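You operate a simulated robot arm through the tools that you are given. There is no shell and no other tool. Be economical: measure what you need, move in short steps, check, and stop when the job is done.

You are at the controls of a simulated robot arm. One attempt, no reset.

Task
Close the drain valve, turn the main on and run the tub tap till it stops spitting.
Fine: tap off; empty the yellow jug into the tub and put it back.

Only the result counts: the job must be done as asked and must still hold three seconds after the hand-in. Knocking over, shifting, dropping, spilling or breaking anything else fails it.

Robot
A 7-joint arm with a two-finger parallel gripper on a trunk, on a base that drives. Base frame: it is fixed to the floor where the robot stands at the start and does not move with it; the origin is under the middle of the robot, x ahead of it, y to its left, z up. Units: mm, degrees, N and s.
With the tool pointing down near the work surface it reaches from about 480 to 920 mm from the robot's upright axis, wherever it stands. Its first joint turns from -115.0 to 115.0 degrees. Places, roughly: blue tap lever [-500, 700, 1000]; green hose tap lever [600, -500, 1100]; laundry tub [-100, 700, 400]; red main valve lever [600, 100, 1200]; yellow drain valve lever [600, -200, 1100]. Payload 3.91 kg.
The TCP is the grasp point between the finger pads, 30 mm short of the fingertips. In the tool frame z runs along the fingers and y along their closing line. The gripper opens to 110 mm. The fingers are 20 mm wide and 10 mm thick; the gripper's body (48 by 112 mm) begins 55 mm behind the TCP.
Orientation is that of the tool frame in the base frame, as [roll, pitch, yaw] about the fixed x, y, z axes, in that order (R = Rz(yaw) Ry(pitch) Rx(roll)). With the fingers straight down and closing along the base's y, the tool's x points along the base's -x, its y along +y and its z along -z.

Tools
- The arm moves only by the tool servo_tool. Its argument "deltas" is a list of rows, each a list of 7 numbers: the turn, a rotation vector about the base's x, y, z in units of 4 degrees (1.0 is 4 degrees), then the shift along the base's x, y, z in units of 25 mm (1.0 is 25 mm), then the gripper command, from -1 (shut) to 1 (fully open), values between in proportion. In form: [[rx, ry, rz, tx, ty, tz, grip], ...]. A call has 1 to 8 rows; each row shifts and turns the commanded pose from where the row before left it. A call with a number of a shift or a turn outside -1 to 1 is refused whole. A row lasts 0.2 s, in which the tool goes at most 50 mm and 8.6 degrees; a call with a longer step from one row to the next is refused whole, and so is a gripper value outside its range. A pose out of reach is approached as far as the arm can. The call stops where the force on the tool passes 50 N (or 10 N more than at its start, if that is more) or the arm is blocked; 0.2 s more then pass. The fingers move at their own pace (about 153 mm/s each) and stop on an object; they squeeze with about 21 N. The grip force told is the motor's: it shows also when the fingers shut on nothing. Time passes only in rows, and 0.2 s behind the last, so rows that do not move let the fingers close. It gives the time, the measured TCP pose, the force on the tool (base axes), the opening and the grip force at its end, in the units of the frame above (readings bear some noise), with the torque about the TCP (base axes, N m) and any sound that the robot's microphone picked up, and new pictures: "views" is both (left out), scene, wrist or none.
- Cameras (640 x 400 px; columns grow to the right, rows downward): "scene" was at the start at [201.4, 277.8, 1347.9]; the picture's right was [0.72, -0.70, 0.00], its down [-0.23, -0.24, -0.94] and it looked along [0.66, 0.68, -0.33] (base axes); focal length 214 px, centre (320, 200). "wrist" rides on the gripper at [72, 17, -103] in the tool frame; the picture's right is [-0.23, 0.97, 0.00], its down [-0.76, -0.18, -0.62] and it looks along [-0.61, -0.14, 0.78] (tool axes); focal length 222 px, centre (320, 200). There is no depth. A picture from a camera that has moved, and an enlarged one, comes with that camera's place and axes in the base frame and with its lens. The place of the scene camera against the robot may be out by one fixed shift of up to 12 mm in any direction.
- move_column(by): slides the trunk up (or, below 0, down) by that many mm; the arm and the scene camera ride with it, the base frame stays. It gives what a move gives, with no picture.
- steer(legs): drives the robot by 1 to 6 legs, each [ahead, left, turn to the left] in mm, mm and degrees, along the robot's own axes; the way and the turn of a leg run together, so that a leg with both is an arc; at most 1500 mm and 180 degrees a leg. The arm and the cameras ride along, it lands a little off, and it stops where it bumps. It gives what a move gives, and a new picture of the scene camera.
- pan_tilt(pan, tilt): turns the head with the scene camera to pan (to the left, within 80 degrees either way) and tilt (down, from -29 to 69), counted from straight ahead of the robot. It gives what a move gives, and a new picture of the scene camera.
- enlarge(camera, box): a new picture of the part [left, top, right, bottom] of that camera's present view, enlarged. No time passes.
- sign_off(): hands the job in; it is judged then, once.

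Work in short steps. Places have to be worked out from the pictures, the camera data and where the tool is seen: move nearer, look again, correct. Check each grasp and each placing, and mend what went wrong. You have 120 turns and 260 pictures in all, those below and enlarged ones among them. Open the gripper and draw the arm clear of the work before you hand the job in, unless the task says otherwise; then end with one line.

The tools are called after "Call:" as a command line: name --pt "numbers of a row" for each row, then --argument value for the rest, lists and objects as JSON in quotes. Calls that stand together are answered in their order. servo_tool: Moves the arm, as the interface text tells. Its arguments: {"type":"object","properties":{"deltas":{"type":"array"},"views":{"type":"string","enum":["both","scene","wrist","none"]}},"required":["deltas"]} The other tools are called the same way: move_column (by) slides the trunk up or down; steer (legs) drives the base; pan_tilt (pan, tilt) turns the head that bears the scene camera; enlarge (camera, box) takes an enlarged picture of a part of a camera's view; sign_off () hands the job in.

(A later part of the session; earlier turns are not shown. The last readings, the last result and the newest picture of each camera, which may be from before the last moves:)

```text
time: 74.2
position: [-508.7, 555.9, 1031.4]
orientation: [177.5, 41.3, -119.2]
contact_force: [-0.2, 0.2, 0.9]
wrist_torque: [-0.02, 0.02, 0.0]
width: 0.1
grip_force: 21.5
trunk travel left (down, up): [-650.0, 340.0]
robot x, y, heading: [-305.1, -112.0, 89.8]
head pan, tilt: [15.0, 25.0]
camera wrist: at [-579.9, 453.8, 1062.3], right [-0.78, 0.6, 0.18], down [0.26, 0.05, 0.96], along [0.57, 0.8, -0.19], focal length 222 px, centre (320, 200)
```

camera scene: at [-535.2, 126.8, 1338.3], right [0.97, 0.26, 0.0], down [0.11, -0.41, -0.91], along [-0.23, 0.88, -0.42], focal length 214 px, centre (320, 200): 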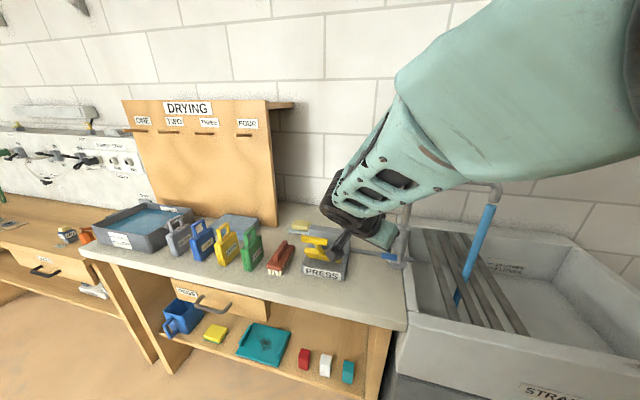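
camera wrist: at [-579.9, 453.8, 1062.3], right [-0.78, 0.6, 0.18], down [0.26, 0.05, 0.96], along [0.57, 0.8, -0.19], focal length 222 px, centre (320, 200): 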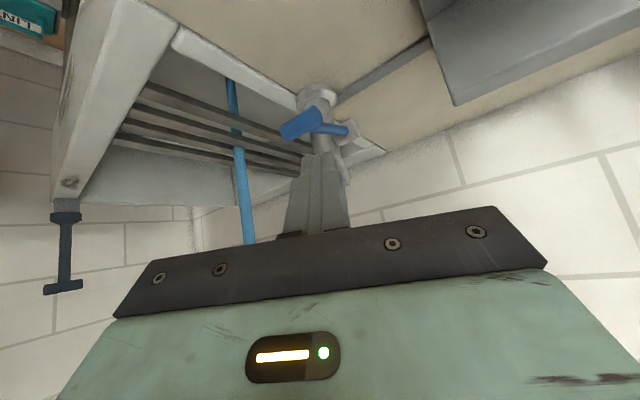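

Looks steadier. Run it several seconds more and sample again.

Call:
servo_tool --pt "0 0 0 0 0 0 -1" --pt "0 0 0 0 0 0 -1" --pt "0 0 0 0 0 0 -1" --pt "0 0 0 0 0 0 -1" --pt "0 0 0 0 0 0 -1" --pt "0 0 0 0 0 0 -1" --pt "0 0 0 0 0 0 -1" --pt "0 0 0 0 0 0 -1" --views "wrist"

Call:
servo_tool --pt "0 0 0 0 0 0 -1" --pt "0 0 0 0 0 0 -1" --pt "0 0 0 0 0 0 -1" --pt "0 0 0 0 0 0 -1" --pt "0 0 0 0 0 0 -1" --pt "0 0 0 0 0 0 -1" --pt "0 0 0 0 0 0 -1" --views "wrist"

Call:
servo_tool --pt "0 0 0 0 0 0 -1" --pt "0 0 0 0 0 0 -1" --pt "0 0 0 0 0 0 -1" --pt "0 0 0 0 0 0 -1" --pt "0 0 0 0 0 0 -1" --pt "0 0 0 0 0 0 -1" --views "scene"

Call:
enlarge --camera "scene" --box '[400, 170, 560, 350]'

```text
time: 76.0
position: [-508.0, 555.7, 1033.8]
orientation: [177.4, 41.3, -119.3]
contact_force: [0.6, -0.4, -0.9]
wrist_torque: [0.03, -0.04, 0.03]
width: 0.0
grip_force: 21.3
trunk travel left (down, up): [-650.0, 340.0]
robot x, y, heading: [-304.1, -107.3, 89.7]
head pan, tilt: [15.0, 25.0]
camera wrist: at [-579.9, 453.8, 1062.3], right [-0.78, 0.6, 0.18], down [0.26, 0.05, 0.96], along [0.57, 0.8, -0.19], focal length 222 px, centre (320, 200)
```

wrist: 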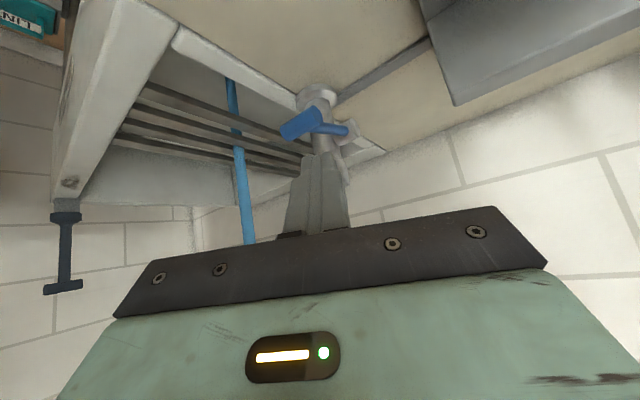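

```text
time: 77.5
position: [-508.5, 556.7, 1031.7]
orientation: [177.6, 41.3, -119.3]
contact_force: [-0.7, 0.2, 1.0]
wrist_torque: [-0.01, -0.01, 0.02]
width: 0.0
grip_force: 20.5
trunk travel left (down, up): [-650.0, 340.0]
robot x, y, heading: [-303.1, -109.7, 89.7]
head pan, tilt: [15.0, 25.0]
camera wrist: at [-579.9, 453.8, 1062.3], right [-0.78, 0.6, 0.18], down [0.26, 0.05, 0.96], along [0.57, 0.8, -0.19], focal length 222 px, centre (320, 200)
```

wrist: 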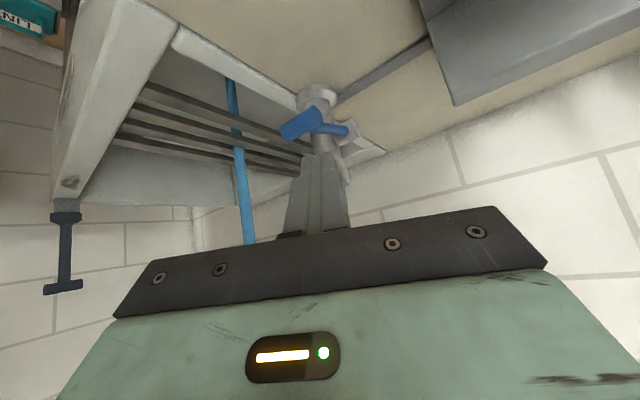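

```text
time: 79.0
position: [-507.8, 556.2, 1032.0]
orientation: [177.5, 41.3, -119.4]
contact_force: [-0.2, -0.8, -0.4]
wrist_torque: [-0.01, -0.01, 0.02]
width: 0.2
grip_force: 21.3
trunk travel left (down, up): [-650.0, 340.0]
robot x, y, heading: [-302.3, -111.6, 89.8]
head pan, tilt: [15.0, 25.0]
camera scene: at [-535.2, 126.8, 1338.4], right [0.97, 0.26, 0.0], down [0.11, -0.41, -0.91], along [-0.23, 0.88, -0.42], focal length 214 px, centre (320, 200)
```

scene: 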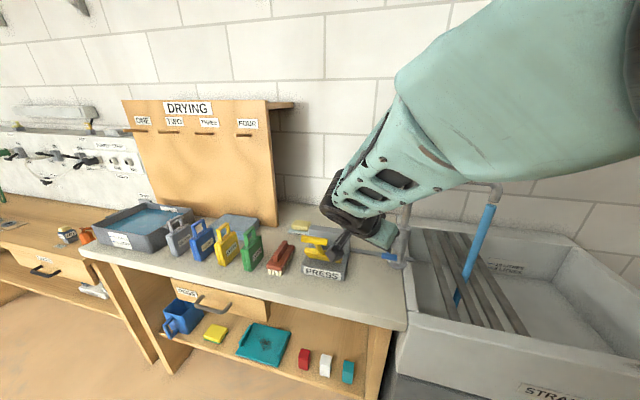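

```text
2.22 times, centred on (480, 260) of scene
camera zoom: at [-535.2, 126.8, 1338.4], right [0.97, 0.26, 0.0], down [0.11, -0.41, -0.91], along [-0.23, 0.88, -0.42], focal length 477 px, centre (-36, 67)
```

zoom: 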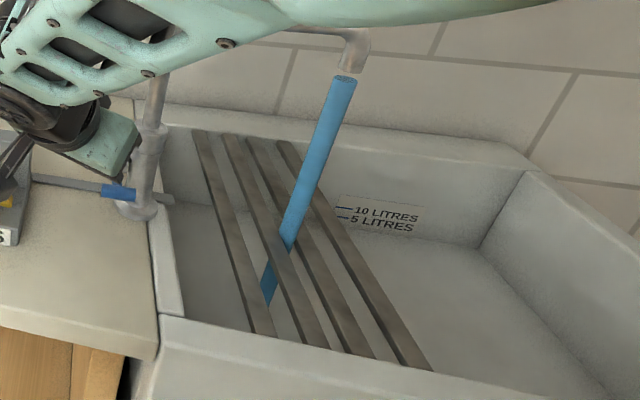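

Stream is full and steady now for over 7 s, no level in the tub. Now shift the finger to below/in front of the knob for closing.

Call:
servo_tool --pt "0 0 0 -0.3 -0.6 -0.5 -1" --pt "0 0 0 -0.2 -0.5 -0.5 -1" --pt "0 0 0 0.35 0.6 -0.8 -1" --pt "0 0 0 0.35 0.6 -0.8 -1" --pt "0 0 0 0.2 0.3 -0.4 -1" --pt "0 0 0 0 0 0 -1"

Call:
enlarge --camera "scene" --box '[320, 190, 520, 315]'

```text
time: 80.3
position: [-497.2, 565.3, 961.2]
orientation: [176.5, 41.0, -120.0]
contact_force: [0.1, -0.1, 0.3]
wrist_torque: [0.01, -0.05, -0.01]
width: 0.0
grip_force: 20.9
trunk travel left (down, up): [-650.0, 340.0]
robot x, y, heading: [-297.1, -109.9, 89.7]
head pan, tilt: [15.0, 25.0]
camera scene: at [-556.6, 108.3, 1312.5], right [0.84, 0.54, 0.0], down [0.36, -0.56, -0.75], along [-0.4, 0.63, -0.67], focal length 214 px, centre (320, 200)
camera wrist: at [-569.8, 463.7, 992.7], right [-0.78, 0.6, 0.19], down [0.27, 0.04, 0.96], along [0.57, 0.8, -0.2], focal length 222 px, centre (320, 200)
```

scene: 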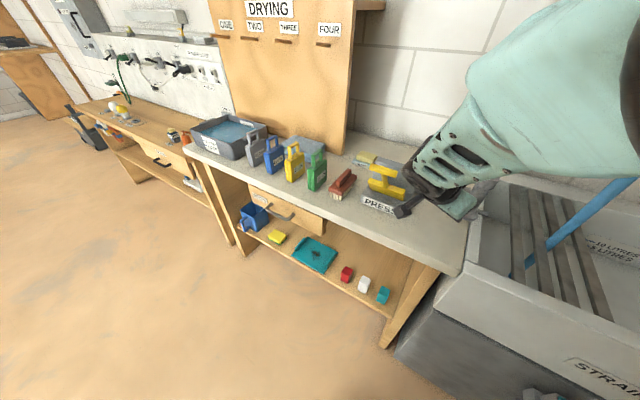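
wrist: 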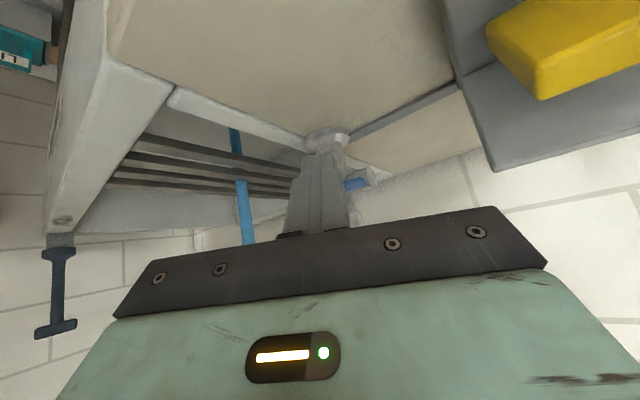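

```text
3.20 times, centred on (420, 252) of scene
camera zoom: at [-556.6, 108.3, 1312.5], right [0.84, 0.54, 0.0], down [0.36, -0.56, -0.75], along [-0.4, 0.63, -0.67], focal length 686 px, centre (0, 32)
```

zoom: 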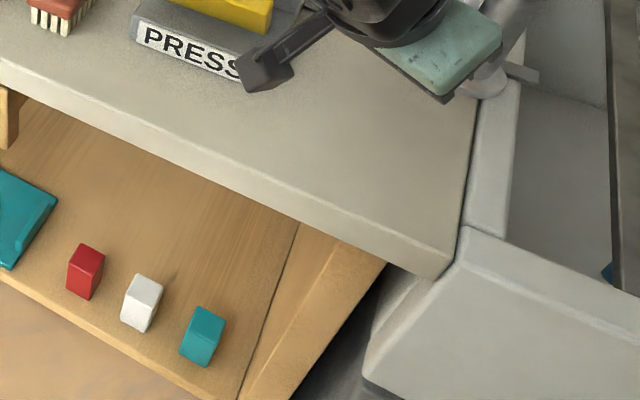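

The arm link has nudged the robot's own head; I turn the head away, then proceed.

Call:
pan_tilt --pan 45 --tilt 40

Call:
servo_tool --pt "0 0 0 0.1 0.2 -0.3 -1" --pt "0 0 0 0 0.1 -0.2 -1" --pt "0 0 0 0 0 0 -1" --views "wrist"

Call:
enlarge --camera "wrist" --box '[220, 90, 460, 240]'

```text
time: 81.3
position: [-498.5, 565.5, 955.8]
orientation: [177.4, 41.3, -119.3]
contact_force: [0.3, -0.1, -0.5]
wrist_torque: [0.04, 0.05, 0.02]
width: 0.0
grip_force: 20.8
trunk travel left (down, up): [-650.0, 340.0]
robot x, y, heading: [-299.4, -109.6, 89.9]
head pan, tilt: [45.0, 40.0]
camera scene: at [-571.5, 98.0, 1315.1], right [0.71, 0.7, 0.0], down [0.45, -0.46, -0.77], along [-0.54, 0.54, -0.64], focal length 214 px, centre (320, 200)
```

scene: 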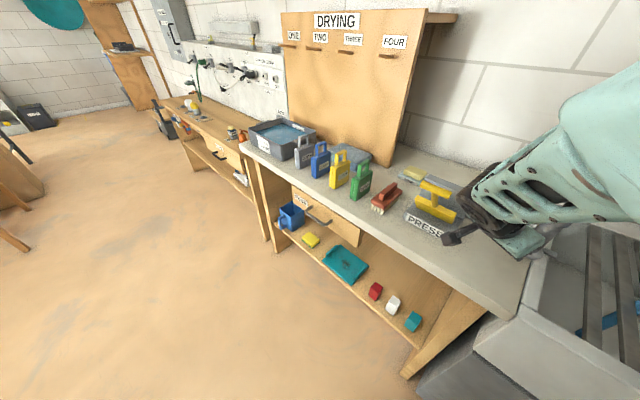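

```text
time: 82.1
position: [-495.5, 573.8, 944.8]
orientation: [177.4, 41.3, -119.3]
contact_force: [-0.7, -0.2, 0.3]
wrist_torque: [0.01, 0.04, 0.01]
width: 0.1
grip_force: 20.6
trunk travel left (down, up): [-650.0, 340.0]
robot x, y, heading: [-297.9, -108.3, 89.6]
head pan, tilt: [45.0, 40.0]
camera wrist: at [-567.8, 470.1, 975.6], right [-0.78, 0.6, 0.18], down [0.26, 0.04, 0.96], along [0.57, 0.8, -0.19], focal length 222 px, centre (320, 200)
```

wrist: 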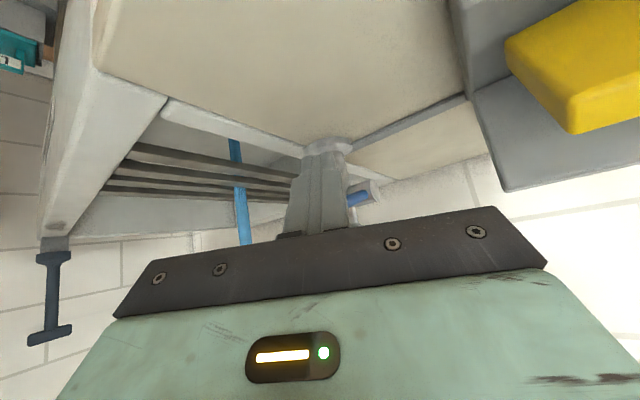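

```text
2.67 times, centred on (340, 165) of wrist
camera zoom: at [-567.8, 470.1, 975.6], right [-0.78, 0.6, 0.18], down [0.26, 0.04, 0.96], along [0.57, 0.8, -0.19], focal length 592 px, centre (267, 293)
```

zoom: 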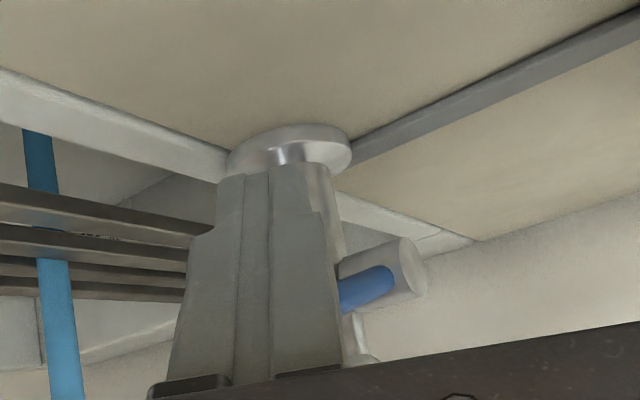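

Finger lies in front of the knob. Slip slightly deeper and push up and back.

Call:
servo_tool --pt "0 0 0 0.1 0.2 -0.25 -1" --pt "0 0 0 0 0.3 0.4 -1" --pt "0 0 0 0 0.2 0.5 -1" --pt "0 0 0 0 0.2 0.5 -1" --pt "0 0 0 0 0.3 0.6 -1" --pt "0 0 0 0 0.4 0.6 -1" --views "wrist"

```text
time: 83.5
position: [-493.4, 611.5, 1002.3]
orientation: [177.6, 41.2, -119.3]
contact_force: [-0.1, -0.4, -0.2]
wrist_torque: [0.03, 0.01, 0.0]
width: 0.1
grip_force: 20.5
trunk travel left (down, up): [-650.0, 340.0]
robot x, y, heading: [-302.9, -111.5, 89.8]
head pan, tilt: [45.0, 40.0]
camera wrist: at [-566.0, 509.6, 1033.9], right [-0.78, 0.6, 0.18], down [0.26, 0.04, 0.96], along [0.57, 0.8, -0.19], focal length 222 px, centre (320, 200)
```

wrist: 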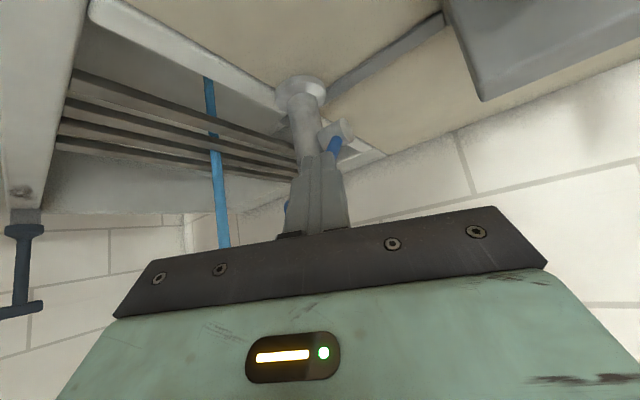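

Call:
servo_tool --pt "0 0 0 0 0.5 0.4 -1" --pt "0 0 0 0 0.5 0.3 -1" --pt "0 0 0 0 0.5 0.2 -1" --pt "0 0 0 0 0.5 0.1 -1" --pt "0 0 0 0 0 0 -1" --views "wrist"

```text
time: 84.7
position: [-494.0, 661.8, 1028.3]
orientation: [177.5, 41.3, -119.3]
contact_force: [-0.6, -0.6, 0.7]
wrist_torque: [0.0, 0.05, 0.06]
width: 0.0
grip_force: 21.3
trunk travel left (down, up): [-650.0, 340.0]
robot x, y, heading: [-301.5, -109.2, 89.9]
head pan, tilt: [45.0, 40.0]
camera wrist: at [-566.2, 559.7, 1058.1], right [-0.78, 0.6, 0.18], down [0.26, 0.05, 0.96], along [0.57, 0.8, -0.19], focal length 222 px, centre (320, 200)
```

wrist: 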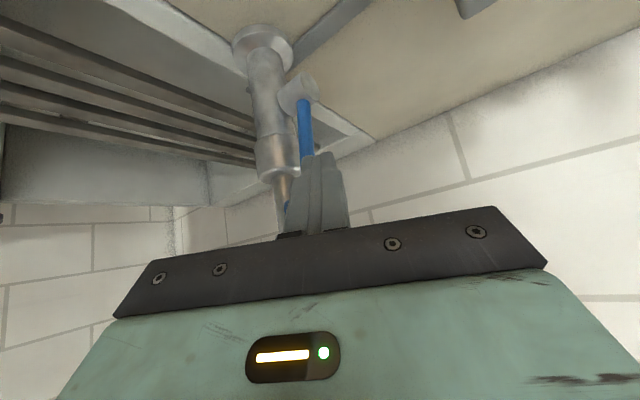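

Water has stopped, lever nearly upright. Push a little further to the stop.

Call:
servo_tool --pt "0 0 0 0 0.3 0 -1" --pt "0 0 0 0 0.3 0 -1" --pt "0 0 0 0 0.3 0 -1" --pt "0 0 0 0 0.3 0 -1" --pt "0 0 0 0 0.3 0 -1" --pt "0 0 0 0 0.3 0 -1" --views "wrist"

```text
time: 85.6
position: [-498.7, 677.7, 1022.3]
orientation: [178.0, 40.5, -118.9]
contact_force: [-4.2, -8.1, -2.4]
wrist_torque: [0.06, -0.01, -0.09]
width: 0.1
grip_force: 21.1
trunk travel left (down, up): [-650.0, 340.0]
robot x, y, heading: [-300.3, -110.7, 89.6]
head pan, tilt: [45.0, 40.0]
stopped in row 4: the force on the tool passed its limit (the readings are from after the stop); the commanded pose is now the measured one
camera wrist: at [-570.7, 575.8, 1054.8], right [-0.78, 0.6, 0.17], down [0.26, 0.06, 0.96], along [0.57, 0.8, -0.2], focal length 222 px, centre (320, 200)
```

wrist: 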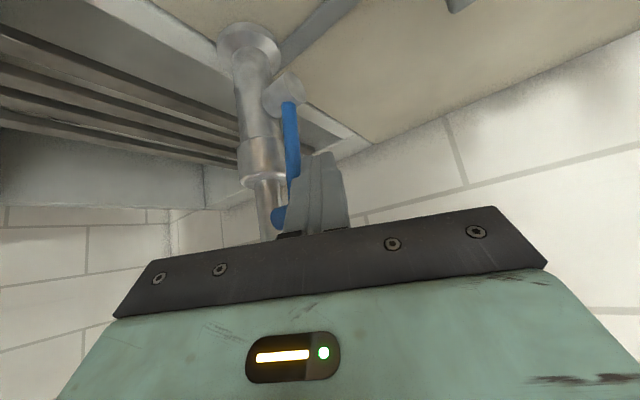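

Stop reached. Back away along the tool and look at the spout.

Call:
servo_tool --pt "0 0 0 -0.1 -0.5 0 -1" --pt "0 0 0 -0.2 -0.7 0.5 -1" --pt "0 0 0 -0.3 -0.6 0.8 -1" --pt "0 0 0 -0.3 -0.6 0.8 -1" --pt "0 0 0 -0.3 -0.6 0.8 -1" --pt "0 0 0 0 -0.6 0.8 -1" --pt "0 0 0 0 -0.6 0.5 -1" --pt "0 0 0 0 0 0 -1" --views "wrist"

Call:
steer --legs '[[-250, 0, 0]]'

Call:
pan_tilt --pan 0 --tilt 30

```text
time: 87.4
position: [-526.4, 573.4, 1128.8]
orientation: [178.0, 40.6, -119.0]
contact_force: [0.1, -0.3, 0.1]
wrist_torque: [-0.02, 0.03, 0.02]
width: 0.0
grip_force: 20.4
trunk travel left (down, up): [-650.0, 340.0]
robot x, y, heading: [-302.0, -111.1, 90.2]
head pan, tilt: [45.0, 40.0]
camera wrist: at [-598.6, 471.7, 1160.3], right [-0.78, 0.6, 0.17], down [0.26, 0.06, 0.96], along [0.57, 0.8, -0.2], focal length 222 px, centre (320, 200)
```

wrist: 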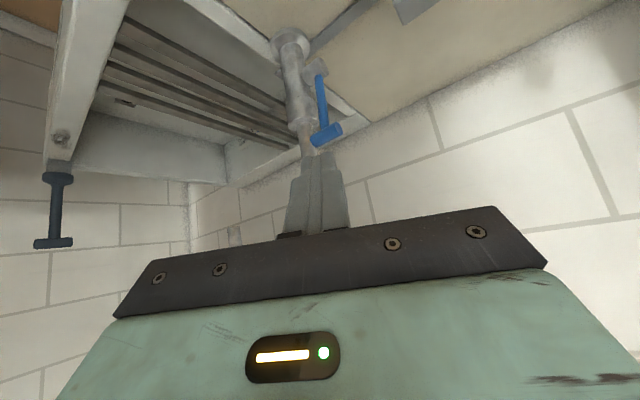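

```text
time: 89.2
position: [-529.9, 327.7, 1130.1]
orientation: [177.9, 40.6, -118.7]
contact_force: [0.7, 0.5, 0.0]
wrist_torque: [-0.03, -0.01, 0.0]
width: 0.0
grip_force: 21.1
trunk travel left (down, up): [-650.0, 340.0]
robot x, y, heading: [-301.4, -355.3, 90.2]
head pan, tilt: [45.0, 40.0]
camera scene: at [-572.6, -149.3, 1315.0], right [0.71, 0.71, 0.0], down [0.46, -0.45, -0.77], along [-0.54, 0.54, -0.64], focal length 214 px, centre (320, 200)
```

scene: 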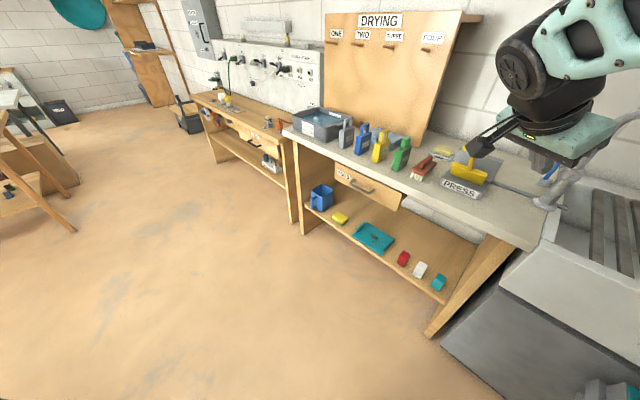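

```text
time: 90.3
position: [-529.8, 326.9, 1128.7]
orientation: [178.0, 40.6, -118.7]
contact_force: [0.1, 0.4, -0.6]
wrist_torque: [-0.03, 0.0, 0.01]
width: 0.0
grip_force: 20.8
trunk travel left (down, up): [-650.0, 340.0]
robot x, y, heading: [-302.0, -354.9, 90.1]
head pan, tilt: [0.0, 30.0]
camera scene: at [-512.6, -118.9, 1330.4], right [1.0, 0.0, 0.0], down [0.0, -0.5, -0.87], along [0.0, 0.87, -0.5], focal length 214 px, centre (320, 200)
```

scene: 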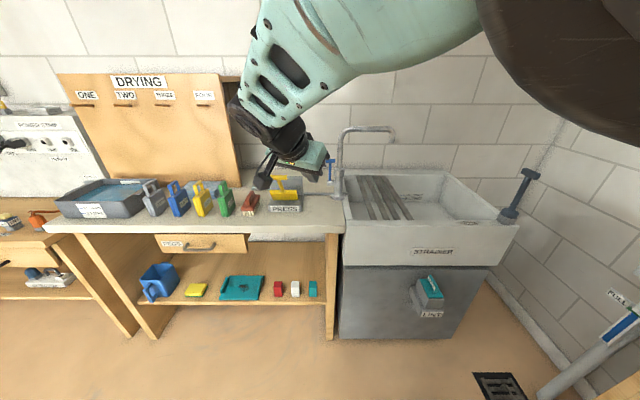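

Tap is off and dry. Now turn back to the bench to study the jug.

Call:
steer --legs '[[0, 0, -90]]'

Call:
pan_tilt --pan -5 --tilt 40

Call:
enlarge --camera "scene" --box '[280, 120, 440, 220]'

```text
time: 94.5
position: [382.0, -125.6, 1128.6]
orientation: [178.0, 40.6, 151.4]
contact_force: [0.8, -0.4, 0.2]
wrist_torque: [0.02, 0.04, 0.0]
width: 0.1
grip_force: 21.5
trunk travel left (down, up): [-650.0, 340.0]
robot x, y, heading: [-297.9, -355.0, 0.4]
head pan, tilt: [0.0, 30.0]
camera scene: at [-75.6, -144.8, 1330.4], right [0.01, -1.0, 0.0], down [-0.5, 0.0, -0.87], along [0.87, 0.0, -0.5], focal length 214 px, centre (320, 200)
```

scene: 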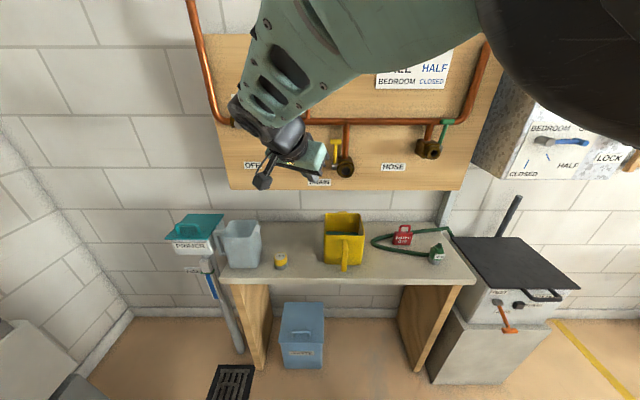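

```text
time: 95.2
position: [382.7, -126.2, 1130.0]
orientation: [178.0, 40.6, 151.4]
contact_force: [0.0, 0.1, -0.4]
wrist_torque: [-0.03, -0.02, 0.01]
width: 0.1
grip_force: 21.3
trunk travel left (down, up): [-650.0, 340.0]
robot x, y, heading: [-305.2, -355.4, 0.3]
head pan, tilt: [-5.0, 40.0]
camera scene: at [-81.2, -152.2, 1315.1], right [-0.08, -1.0, 0.0], down [-0.64, 0.05, -0.77], along [0.76, -0.06, -0.64], focal length 214 px, centre (320, 200)
```

scene: 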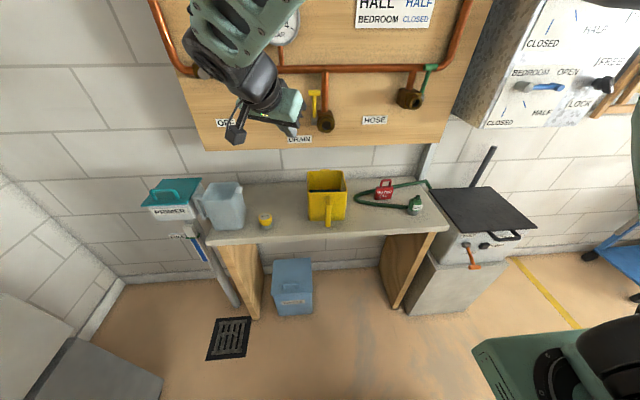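

```text
4.00 times, centred on (360, 170) of scene
camera zoom: at [-81.2, -152.2, 1315.1], right [-0.08, -1.0, 0.0], down [-0.64, 0.05, -0.77], along [0.76, -0.06, -0.64], focal length 858 px, centre (160, 320)
```

zoom: 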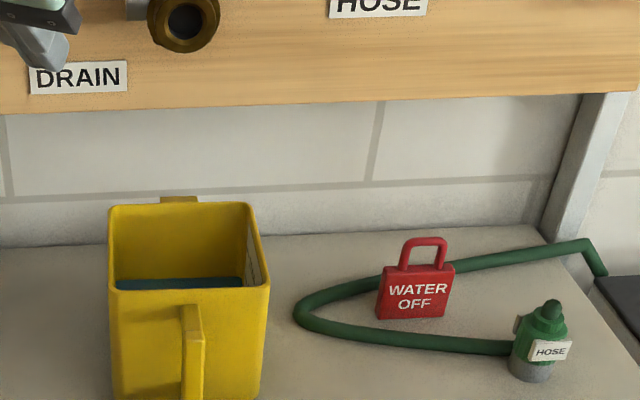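

Call:
enlarge --camera "scene" --box '[280, 155, 376, 235]'

```text
5.00 times, centred on (328, 195) of scene
camera zoom: at [-81.2, -152.2, 1315.1], right [-0.08, -1.0, 0.0], down [-0.64, 0.05, -0.77], along [0.76, -0.06, -0.64], focal length 1072 px, centre (280, 225)
```

zoom: 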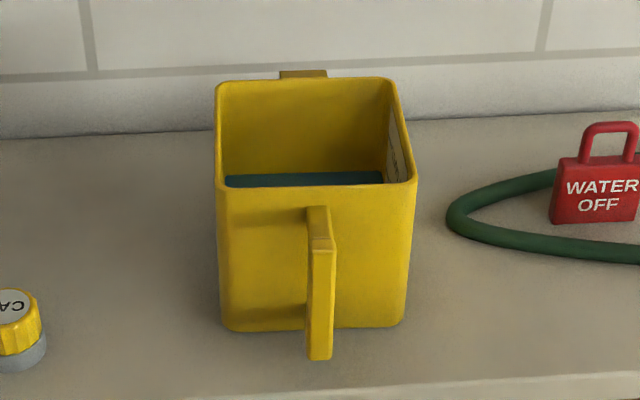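

Jug ≈ 128 mm cube (x 470–597, y −155…−284, z 740–873), ~45 mm of water, handle toward me. I'll grip the left wall (one finger inside) with the tool pitched ~30°, which resists tilting well. Orient the tool and approach above.

Call:
servo_tool --pt "0 0 1 0.3 0 -0.2 -1" --pt "0 0 1 0.3 0 -0.2 -1" --pt "0 0 1 0.3 0 -0.3 -1" --pt "0 0 1 0.3 0 -0.3 0.3" --pt "0 0 1 0.3 0 -0.3 0.3" --pt "0 0 1 0.3 -0.3 -0.3 0.3" --pt "0 0 0.9 0 -0.3 -0.3 0.3" --pt "-0.4 1 0 0 -0.3 -0.3 0.3" --views "none"

Call:
servo_tool --pt "0 1 0 0.3 -0.3 -0.3 0.3" --pt "0 0.6 0 0.3 0 -0.3 0.3" --pt "0 0 0 0.3 0 -0.3 0.3" --pt "0 0 0 0.3 0 -0.3 0.3" --pt "0 0 0 0 0 0 0.3"

```text
time: 97.0
position: [426.6, -148.3, 1075.1]
orientation: [180.0, 36.6, -179.6]
contact_force: [-0.7, 0.1, -0.5]
wrist_torque: [-0.01, 0.02, -0.03]
width: 71.5
grip_force: 0.1
trunk travel left (down, up): [-650.0, 340.0]
robot x, y, heading: [-299.9, -357.6, 0.6]
head pan, tilt: [-5.0, 40.0]
```

```text
time: 98.2
position: [458.0, -154.9, 1044.6]
orientation: [180.0, 30.3, -179.6]
contact_force: [0.1, -0.1, -0.2]
wrist_torque: [-0.04, 0.0, 0.01]
width: 71.4
grip_force: 0.0
trunk travel left (down, up): [-650.0, 340.0]
robot x, y, heading: [-301.7, -355.3, 0.1]
head pan, tilt: [-5.0, 40.0]
camera scene: at [-81.3, -152.2, 1315.0], right [-0.08, -1.0, 0.0], down [-0.64, 0.05, -0.77], along [0.76, -0.06, -0.64], focal length 214 px, centre (320, 200)
camera wrist: at [341.5, -140.2, 1096.5], right [0.19, 0.97, 0.11], down [0.35, -0.18, 0.92], along [0.92, -0.14, -0.37], focal length 222 px, centre (320, 200)
```

scene: 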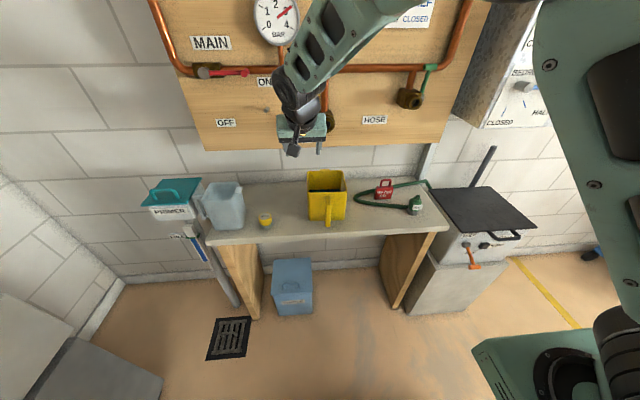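
wrist: 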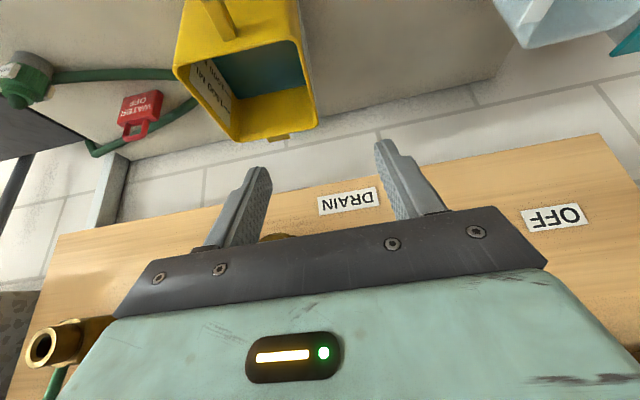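

Left rim at y≈−165. Descend to just above the rim, fingers straddling the left wall.

Call:
servo_tool --pt "0 0 0 0.6 -0.2 -0.6 0.3" --pt "0 0 0 0.6 -0.25 -0.8 0.3" --pt "0 0 0 0.6 0 -0.8 0.3" --pt "0 0 0 0.5 0 -0.8 0.3" --pt "0 0 0 0.3 0 -0.8 0.3" --pt "0 0 0 0 0 -0.8 0.3" --pt "0 0 0 0 0 -0.6 0.3" --pt "0 0 0 0 0 0 0.3"

Call:
enlarge --camera "scene" --box '[280, 125, 376, 205]'

```text
time: 100.0
position: [521.9, -169.1, 914.0]
orientation: [-180.0, 30.1, -179.6]
contact_force: [0.6, -1.1, -0.5]
wrist_torque: [0.0, -0.02, 0.03]
width: 71.4
grip_force: 0.0
trunk travel left (down, up): [-650.0, 340.0]
robot x, y, heading: [-301.8, -356.9, 0.2]
head pan, tilt: [-5.0, 40.0]
camera scene: at [-81.3, -152.2, 1315.0], right [-0.08, -1.0, 0.0], down [-0.64, 0.05, -0.77], along [0.76, -0.06, -0.64], focal length 214 px, centre (320, 200)
camera wrist: at [406.3, -153.9, 965.9], right [0.19, 0.97, 0.11], down [0.35, -0.18, 0.92], along [0.92, -0.14, -0.37], focal length 222 px, centre (320, 200)
```

scene: 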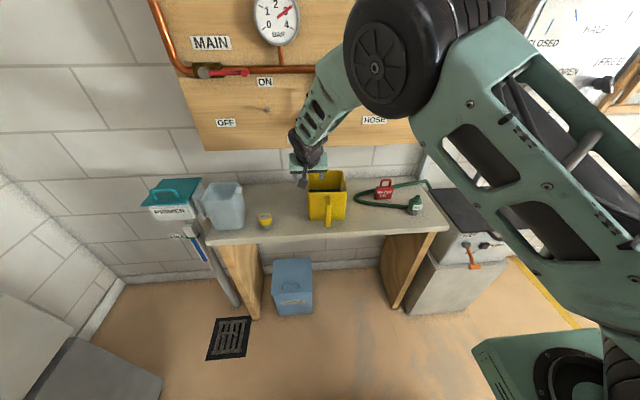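
wrist: 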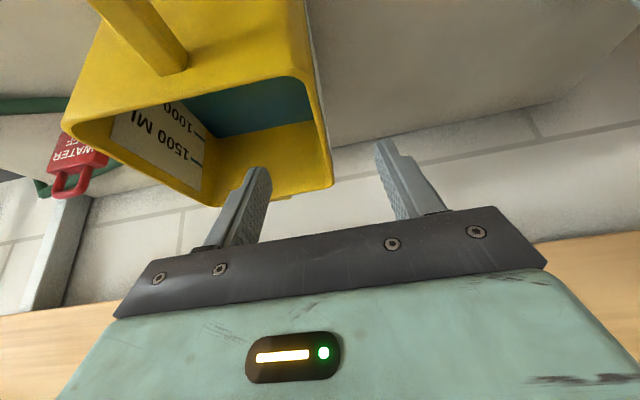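

```text
5.00 times, centred on (328, 165) of scene
camera zoom: at [-81.3, -152.2, 1315.0], right [-0.08, -1.0, 0.0], down [-0.64, 0.05, -0.77], along [0.76, -0.06, -0.64], focal length 1072 px, centre (280, 375)
```

zoom: 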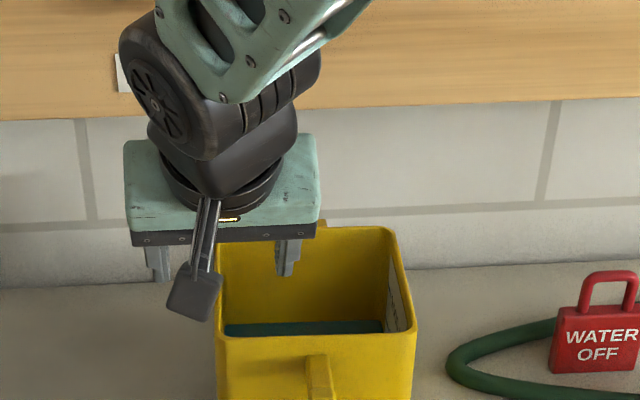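

Jug is yawed about −4.5°; align the tool and lower so ~50 mm of finger overlaps the wall.

Call:
servo_tool --pt "0 0 -0.6 0 0 0 0.3" --pt "0 0 -0.5 0 -0.1 -0.4 0.3" --pt "0 0 0 0 0 -0.6 0.3" --pt "0 0 0 0 0 -0.6 0.3" --pt "0 0 0 0 0 -0.6 0.3" --pt "0 0 0 0 0 -0.4 0.3" --pt "0 0 0 0 0 0 0.3"

Call:
enlarge --camera "scene" --box '[280, 125, 376, 205]'

```text
time: 101.6
position: [521.3, -169.9, 847.8]
orientation: [-180.0, 30.2, 175.8]
contact_force: [-0.1, -0.6, 1.3]
wrist_torque: [-0.02, 0.0, -0.02]
width: 71.9
grip_force: 0.0
trunk travel left (down, up): [-650.0, 340.0]
robot x, y, heading: [-300.3, -354.4, 0.5]
head pan, tilt: [-5.0, 40.0]
camera scene: at [-81.3, -152.2, 1315.0], right [-0.08, -1.0, 0.0], down [-0.64, 0.05, -0.77], along [0.76, -0.06, -0.64], focal length 214 px, centre (320, 200)
camera wrist: at [407.9, -145.0, 901.3], right [0.27, 0.96, 0.11], down [0.33, -0.2, 0.92], along [0.91, -0.21, -0.37], focal length 222 px, centre (320, 200)
```

scene: 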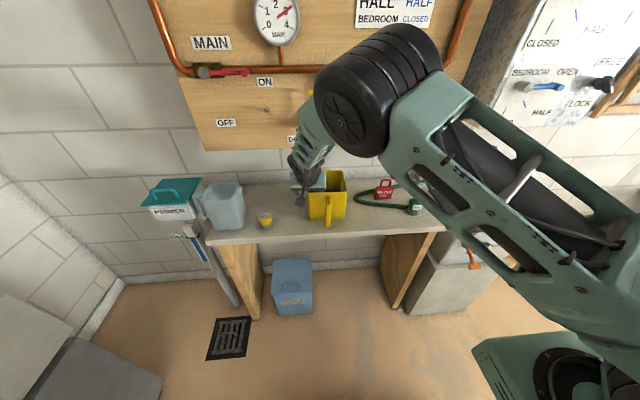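
wrist: 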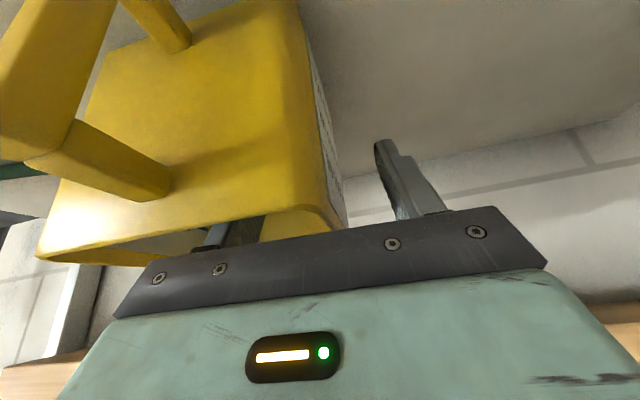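

```text
5.00 times, centred on (328, 165) of scene
camera zoom: at [-81.3, -152.2, 1315.0], right [-0.08, -1.0, 0.0], down [-0.64, 0.05, -0.77], along [0.76, -0.06, -0.64], focal length 1072 px, centre (280, 375)
```

zoom: 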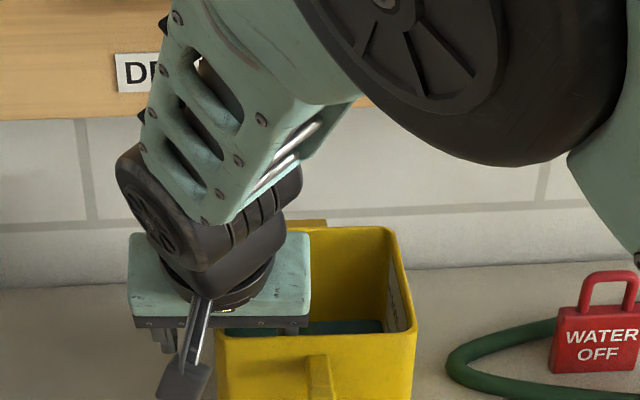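

Wall sits between the fingers. Close the grip.

Call:
servo_tool --pt "0 0 0 0 0 0 -0.2" --pt "0 0 0 0 0 0 -0.5" --pt "0 0 0 0 0 0 -0.7" --pt "0 0 0 0 0 0 -0.9" --pt "0 0 0 0 0 0 -1" --pt "0 0 0 0 0 0 -1" --views "wrist"

```text
time: 103.0
position: [520.7, -169.8, 849.5]
orientation: [180.0, 30.3, 175.9]
contact_force: [-1.2, 0.6, 1.5]
wrist_torque: [-0.15, -0.51, -0.12]
width: 3.8
grip_force: 21.1
trunk travel left (down, up): [-650.0, 340.0]
robot x, y, heading: [-300.7, -358.7, 0.2]
head pan, tilt: [-5.0, 40.0]
camera wrist: at [407.8, -145.1, 901.5], right [0.27, 0.96, 0.11], down [0.33, -0.2, 0.92], along [0.91, -0.21, -0.37], focal length 222 px, centre (320, 200)
```

wrist: 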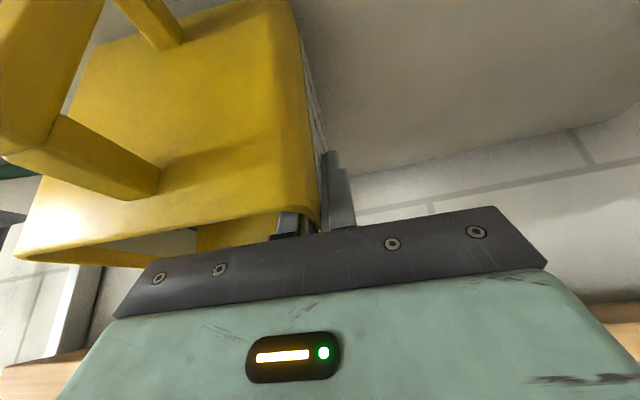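

Holding a 3.8 mm wall. Lift gently and check the jug for tilting.

Call:
servo_tool --pt "0 0 0 0 0 0.2 -1" --pt "0 0 0 0 0 0.2 -1" --pt "0 0 0 0 0 0.2 -1" --pt "0 0 0 0 0 0.2 -1" --pt "0 0 0 0 0 0 -1" --pt "0 0 0 0 0 0 -1"

Call:
enlarge --camera "scene" --box '[270, 145, 390, 245]'

```text
time: 104.4
position: [521.3, -170.3, 869.4]
orientation: [-180.0, 30.2, 175.9]
contact_force: [-0.3, -0.2, -7.8]
wrist_torque: [0.56, 0.04, 0.0]
width: 4.1
grip_force: 20.6
trunk travel left (down, up): [-650.0, 340.0]
robot x, y, heading: [-302.1, -355.6, 0.1]
head pan, tilt: [-5.0, 40.0]
camera scene: at [-80.9, -152.1, 1314.9], right [-0.08, -1.0, 0.0], down [-0.64, 0.05, -0.77], along [0.76, -0.06, -0.64], focal length 214 px, centre (320, 200)
camera wrist: at [408.0, -145.2, 921.8], right [0.27, 0.96, 0.11], down [0.33, -0.2, 0.92], along [0.91, -0.21, -0.37], focal length 222 px, centre (320, 200)
```

scene: 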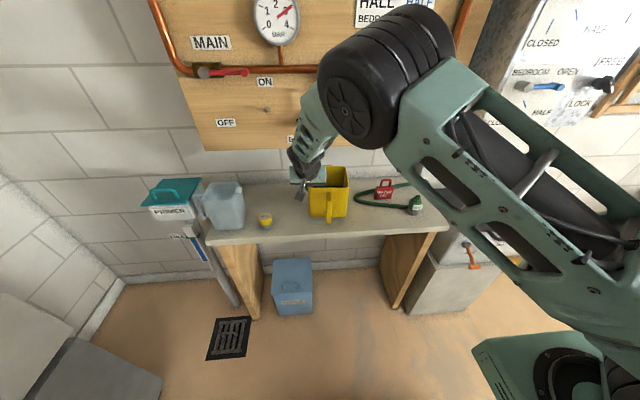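
wrist: 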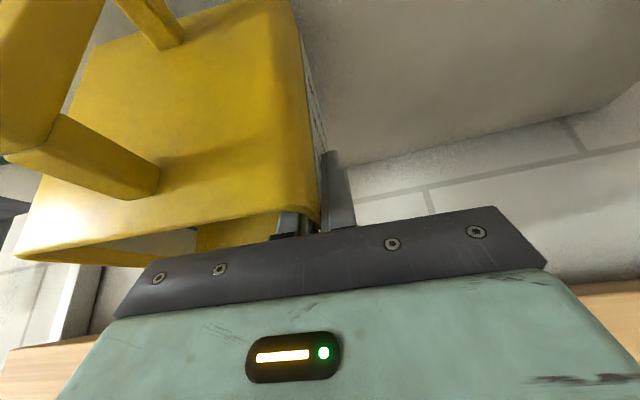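

```text
4.00 times, centred on (330, 195) of scene
camera zoom: at [-80.9, -152.1, 1314.9], right [-0.08, -1.0, 0.0], down [-0.64, 0.05, -0.77], along [0.76, -0.06, -0.64], focal length 858 px, centre (280, 220)
```

zoom: 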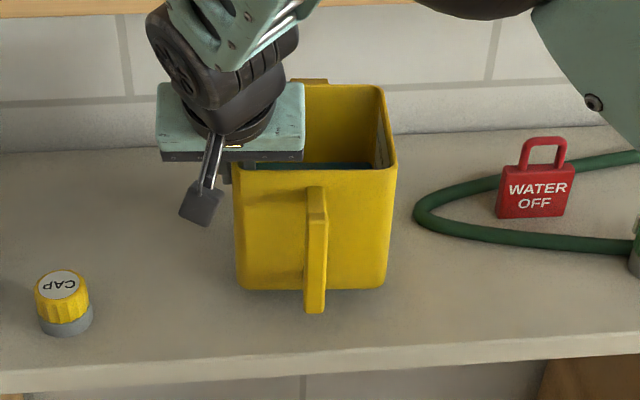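

Jug is up, level, 7.8 N. Carry it up and back toward the robot.

Call:
servo_tool --pt "0 0 0 0 0 0.5 -1" --pt "0 0 0 -0.3 0 0.5 -1" --pt "0 0 0 -0.5 0 0.5 -1" --pt "0 0 0 -0.5 0 0.5 -1" --pt "0 0 0 -0.5 0 0.5 -1" --pt "0 0 0 -0.5 0 0.5 -1" --pt "0 0 0 -0.5 0 0.5 -1" --pt "0 0 0 -0.5 0 0.5 -1" --views "none"

Call:
servo_tool --pt "0 0 0 -0.5 0 0.5 -1" --pt "0 0 0 -0.5 0 0.5 -1" --pt "0 0 0 -0.3 0 0.5 -1" --pt "0 0 0 0 0 0.5 -1" --pt "0 0 0 0 0 0.3 -1" --pt "0 0 0 0 0 0 -1"

```text
time: 106.2
position: [440.4, -169.7, 969.4]
orientation: [180.0, 30.2, 175.9]
contact_force: [0.1, 1.1, -9.0]
wrist_torque: [0.55, 0.07, 0.0]
width: 3.9
grip_force: 21.2
trunk travel left (down, up): [-650.0, 340.0]
robot x, y, heading: [-302.2, -356.3, 0.4]
head pan, tilt: [-5.0, 40.0]
```

```text
time: 107.6
position: [405.9, -170.2, 1026.0]
orientation: [-180.0, 30.3, 175.9]
contact_force: [-0.3, -1.0, -7.9]
wrist_torque: [0.56, 0.05, -0.02]
width: 3.9
grip_force: 20.7
trunk travel left (down, up): [-650.0, 340.0]
robot x, y, heading: [-303.0, -359.9, 0.4]
head pan, tilt: [-5.0, 40.0]
camera scene: at [-80.9, -152.1, 1314.9], right [-0.08, -1.0, 0.0], down [-0.64, 0.05, -0.77], along [0.76, -0.06, -0.64], focal length 214 px, centre (320, 200)
camera wrist: at [292.2, -145.8, 1079.2], right [0.27, 0.96, 0.11], down [0.33, -0.2, 0.92], along [0.91, -0.21, -0.37], focal length 222 px, centre (320, 200)
```

scene: 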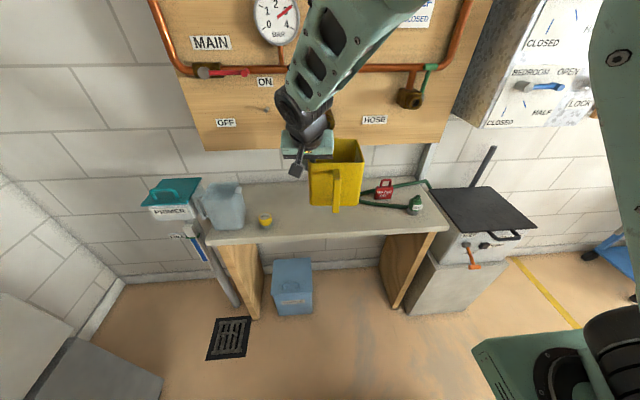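
wrist: 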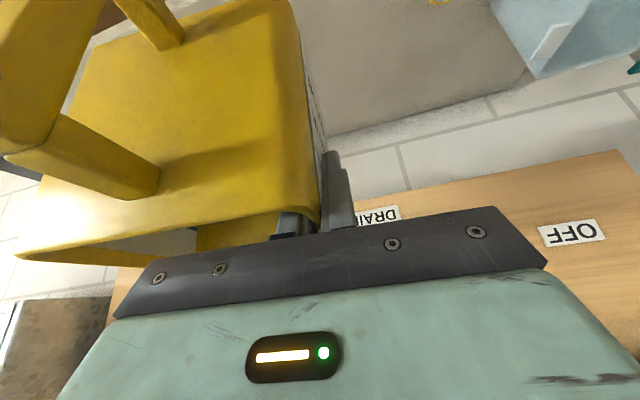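

Solid grip. Turn left 90° with the jug over the floor, then go right and forward to the tub.

Call:
steer --legs '[[0, 0, 90], [0, -323, 0]]'

Call:
pan_tilt --pan -5 --tilt 35

```text
time: 113.6
position: [-162.6, 353.0, 1026.6]
orientation: [-180.0, 30.2, -94.2]
contact_force: [1.0, -0.6, -8.2]
wrist_torque: [-0.08, 0.58, -0.01]
width: 4.1
grip_force: 20.9
trunk travel left (down, up): [-650.0, 340.0]
robot x, y, heading: [24.2, -355.0, 90.0]
head pan, tilt: [-5.0, 40.0]
camera scene: at [-180.5, -123.1, 1314.9], right [1.0, -0.08, 0.0], down [-0.05, -0.64, -0.77], along [0.06, 0.76, -0.64], focal length 214 px, centre (320, 200)
```

scene: 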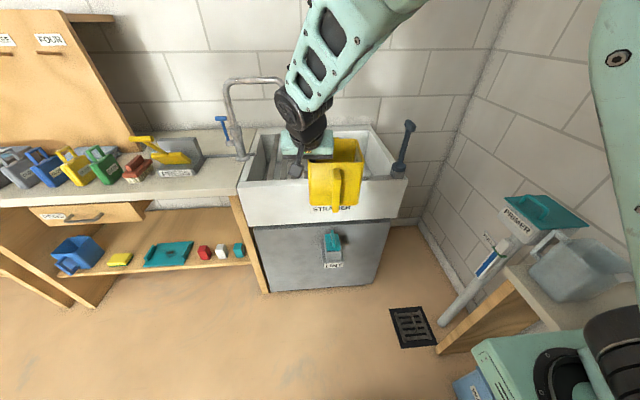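

```text
time: 114.3
position: [-161.5, 351.2, 1026.8]
orientation: [180.0, 30.2, -94.2]
contact_force: [-0.2, -0.1, -9.0]
wrist_torque: [-0.04, 0.56, 0.0]
width: 4.0
grip_force: 20.6
trunk travel left (down, up): [-650.0, 340.0]
robot x, y, heading: [21.1, -357.1, 90.1]
head pan, tilt: [-5.0, 35.0]
camera scene: at [-180.3, -120.1, 1322.5], right [1.0, -0.08, 0.0], down [-0.05, -0.57, -0.82], along [0.07, 0.82, -0.57], focal length 214 px, centre (320, 200)
```

scene: 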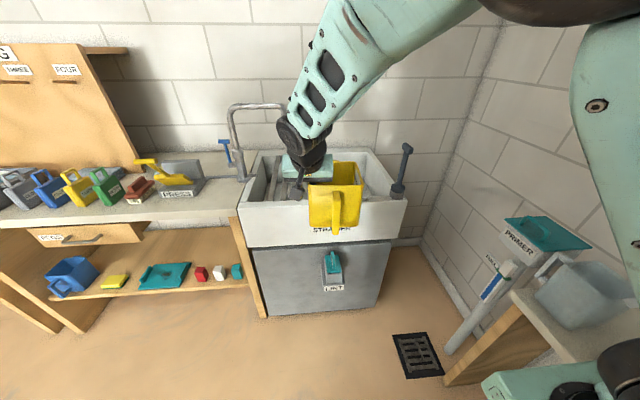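

Tub spans x≈−400…160, y≈470…890. Drive ahead so the jug is over the tub, keeping right of the spout.

Call:
steer --legs '[[270, -40, 0]]'

Call:
servo_tool --pt "0 0 0 0.6 0.1 0.4 -1" --pt "0 0 0 0.6 0.1 0.4 -1" --pt "0 0 0 0.6 0.1 0.4 -1" --pt "0 0 0 0.5 0.1 0.4 -1" --pt "0 0 0 0 0 0 -1"

```text
time: 116.2
position: [-125.8, 624.1, 1027.4]
orientation: [180.0, 30.1, -94.0]
contact_force: [0.1, -0.5, -8.3]
wrist_torque: [-0.05, 0.55, 0.02]
width: 4.1
grip_force: 21.3
trunk travel left (down, up): [-650.0, 340.0]
robot x, y, heading: [61.7, -83.2, 90.3]
head pan, tilt: [-5.0, 35.0]
camera scene: at [-142.8, 151.1, 1322.5], right [1.0, -0.08, 0.0], down [-0.05, -0.57, -0.82], along [0.07, 0.82, -0.57], focal length 214 px, centre (320, 200)
```

scene: 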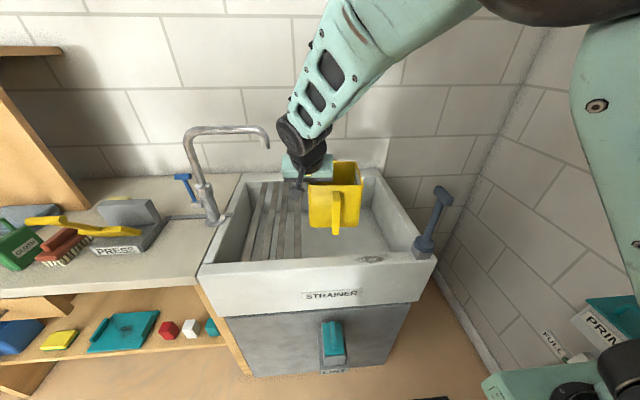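

```text
time: 117.4
position: [-68.3, 633.1, 1065.8]
orientation: [-180.0, 30.1, -94.0]
contact_force: [0.0, 0.0, -8.6]
wrist_torque: [-0.03, 0.54, 0.0]
width: 4.0
grip_force: 20.2
trunk travel left (down, up): [-650.0, 340.0]
robot x, y, heading: [62.8, -81.9, 90.4]
head pan, tilt: [-5.0, 35.0]
camera scene: at [-142.8, 151.1, 1322.5], right [1.0, -0.08, 0.0], down [-0.05, -0.57, -0.82], along [0.07, 0.82, -0.57], focal length 214 px, centre (320, 200)
camera wrist: at [-94.5, 519.8, 1118.7], right [-0.96, 0.26, 0.11], down [0.2, 0.33, 0.92], along [0.21, 0.91, -0.37], focal length 222 px, centre (320, 200)
```

scene: 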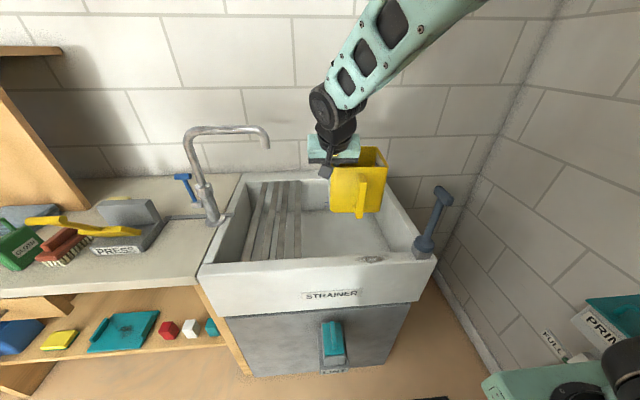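
wrist: 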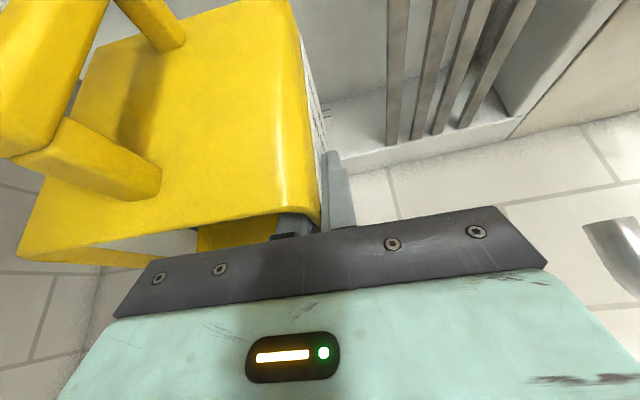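

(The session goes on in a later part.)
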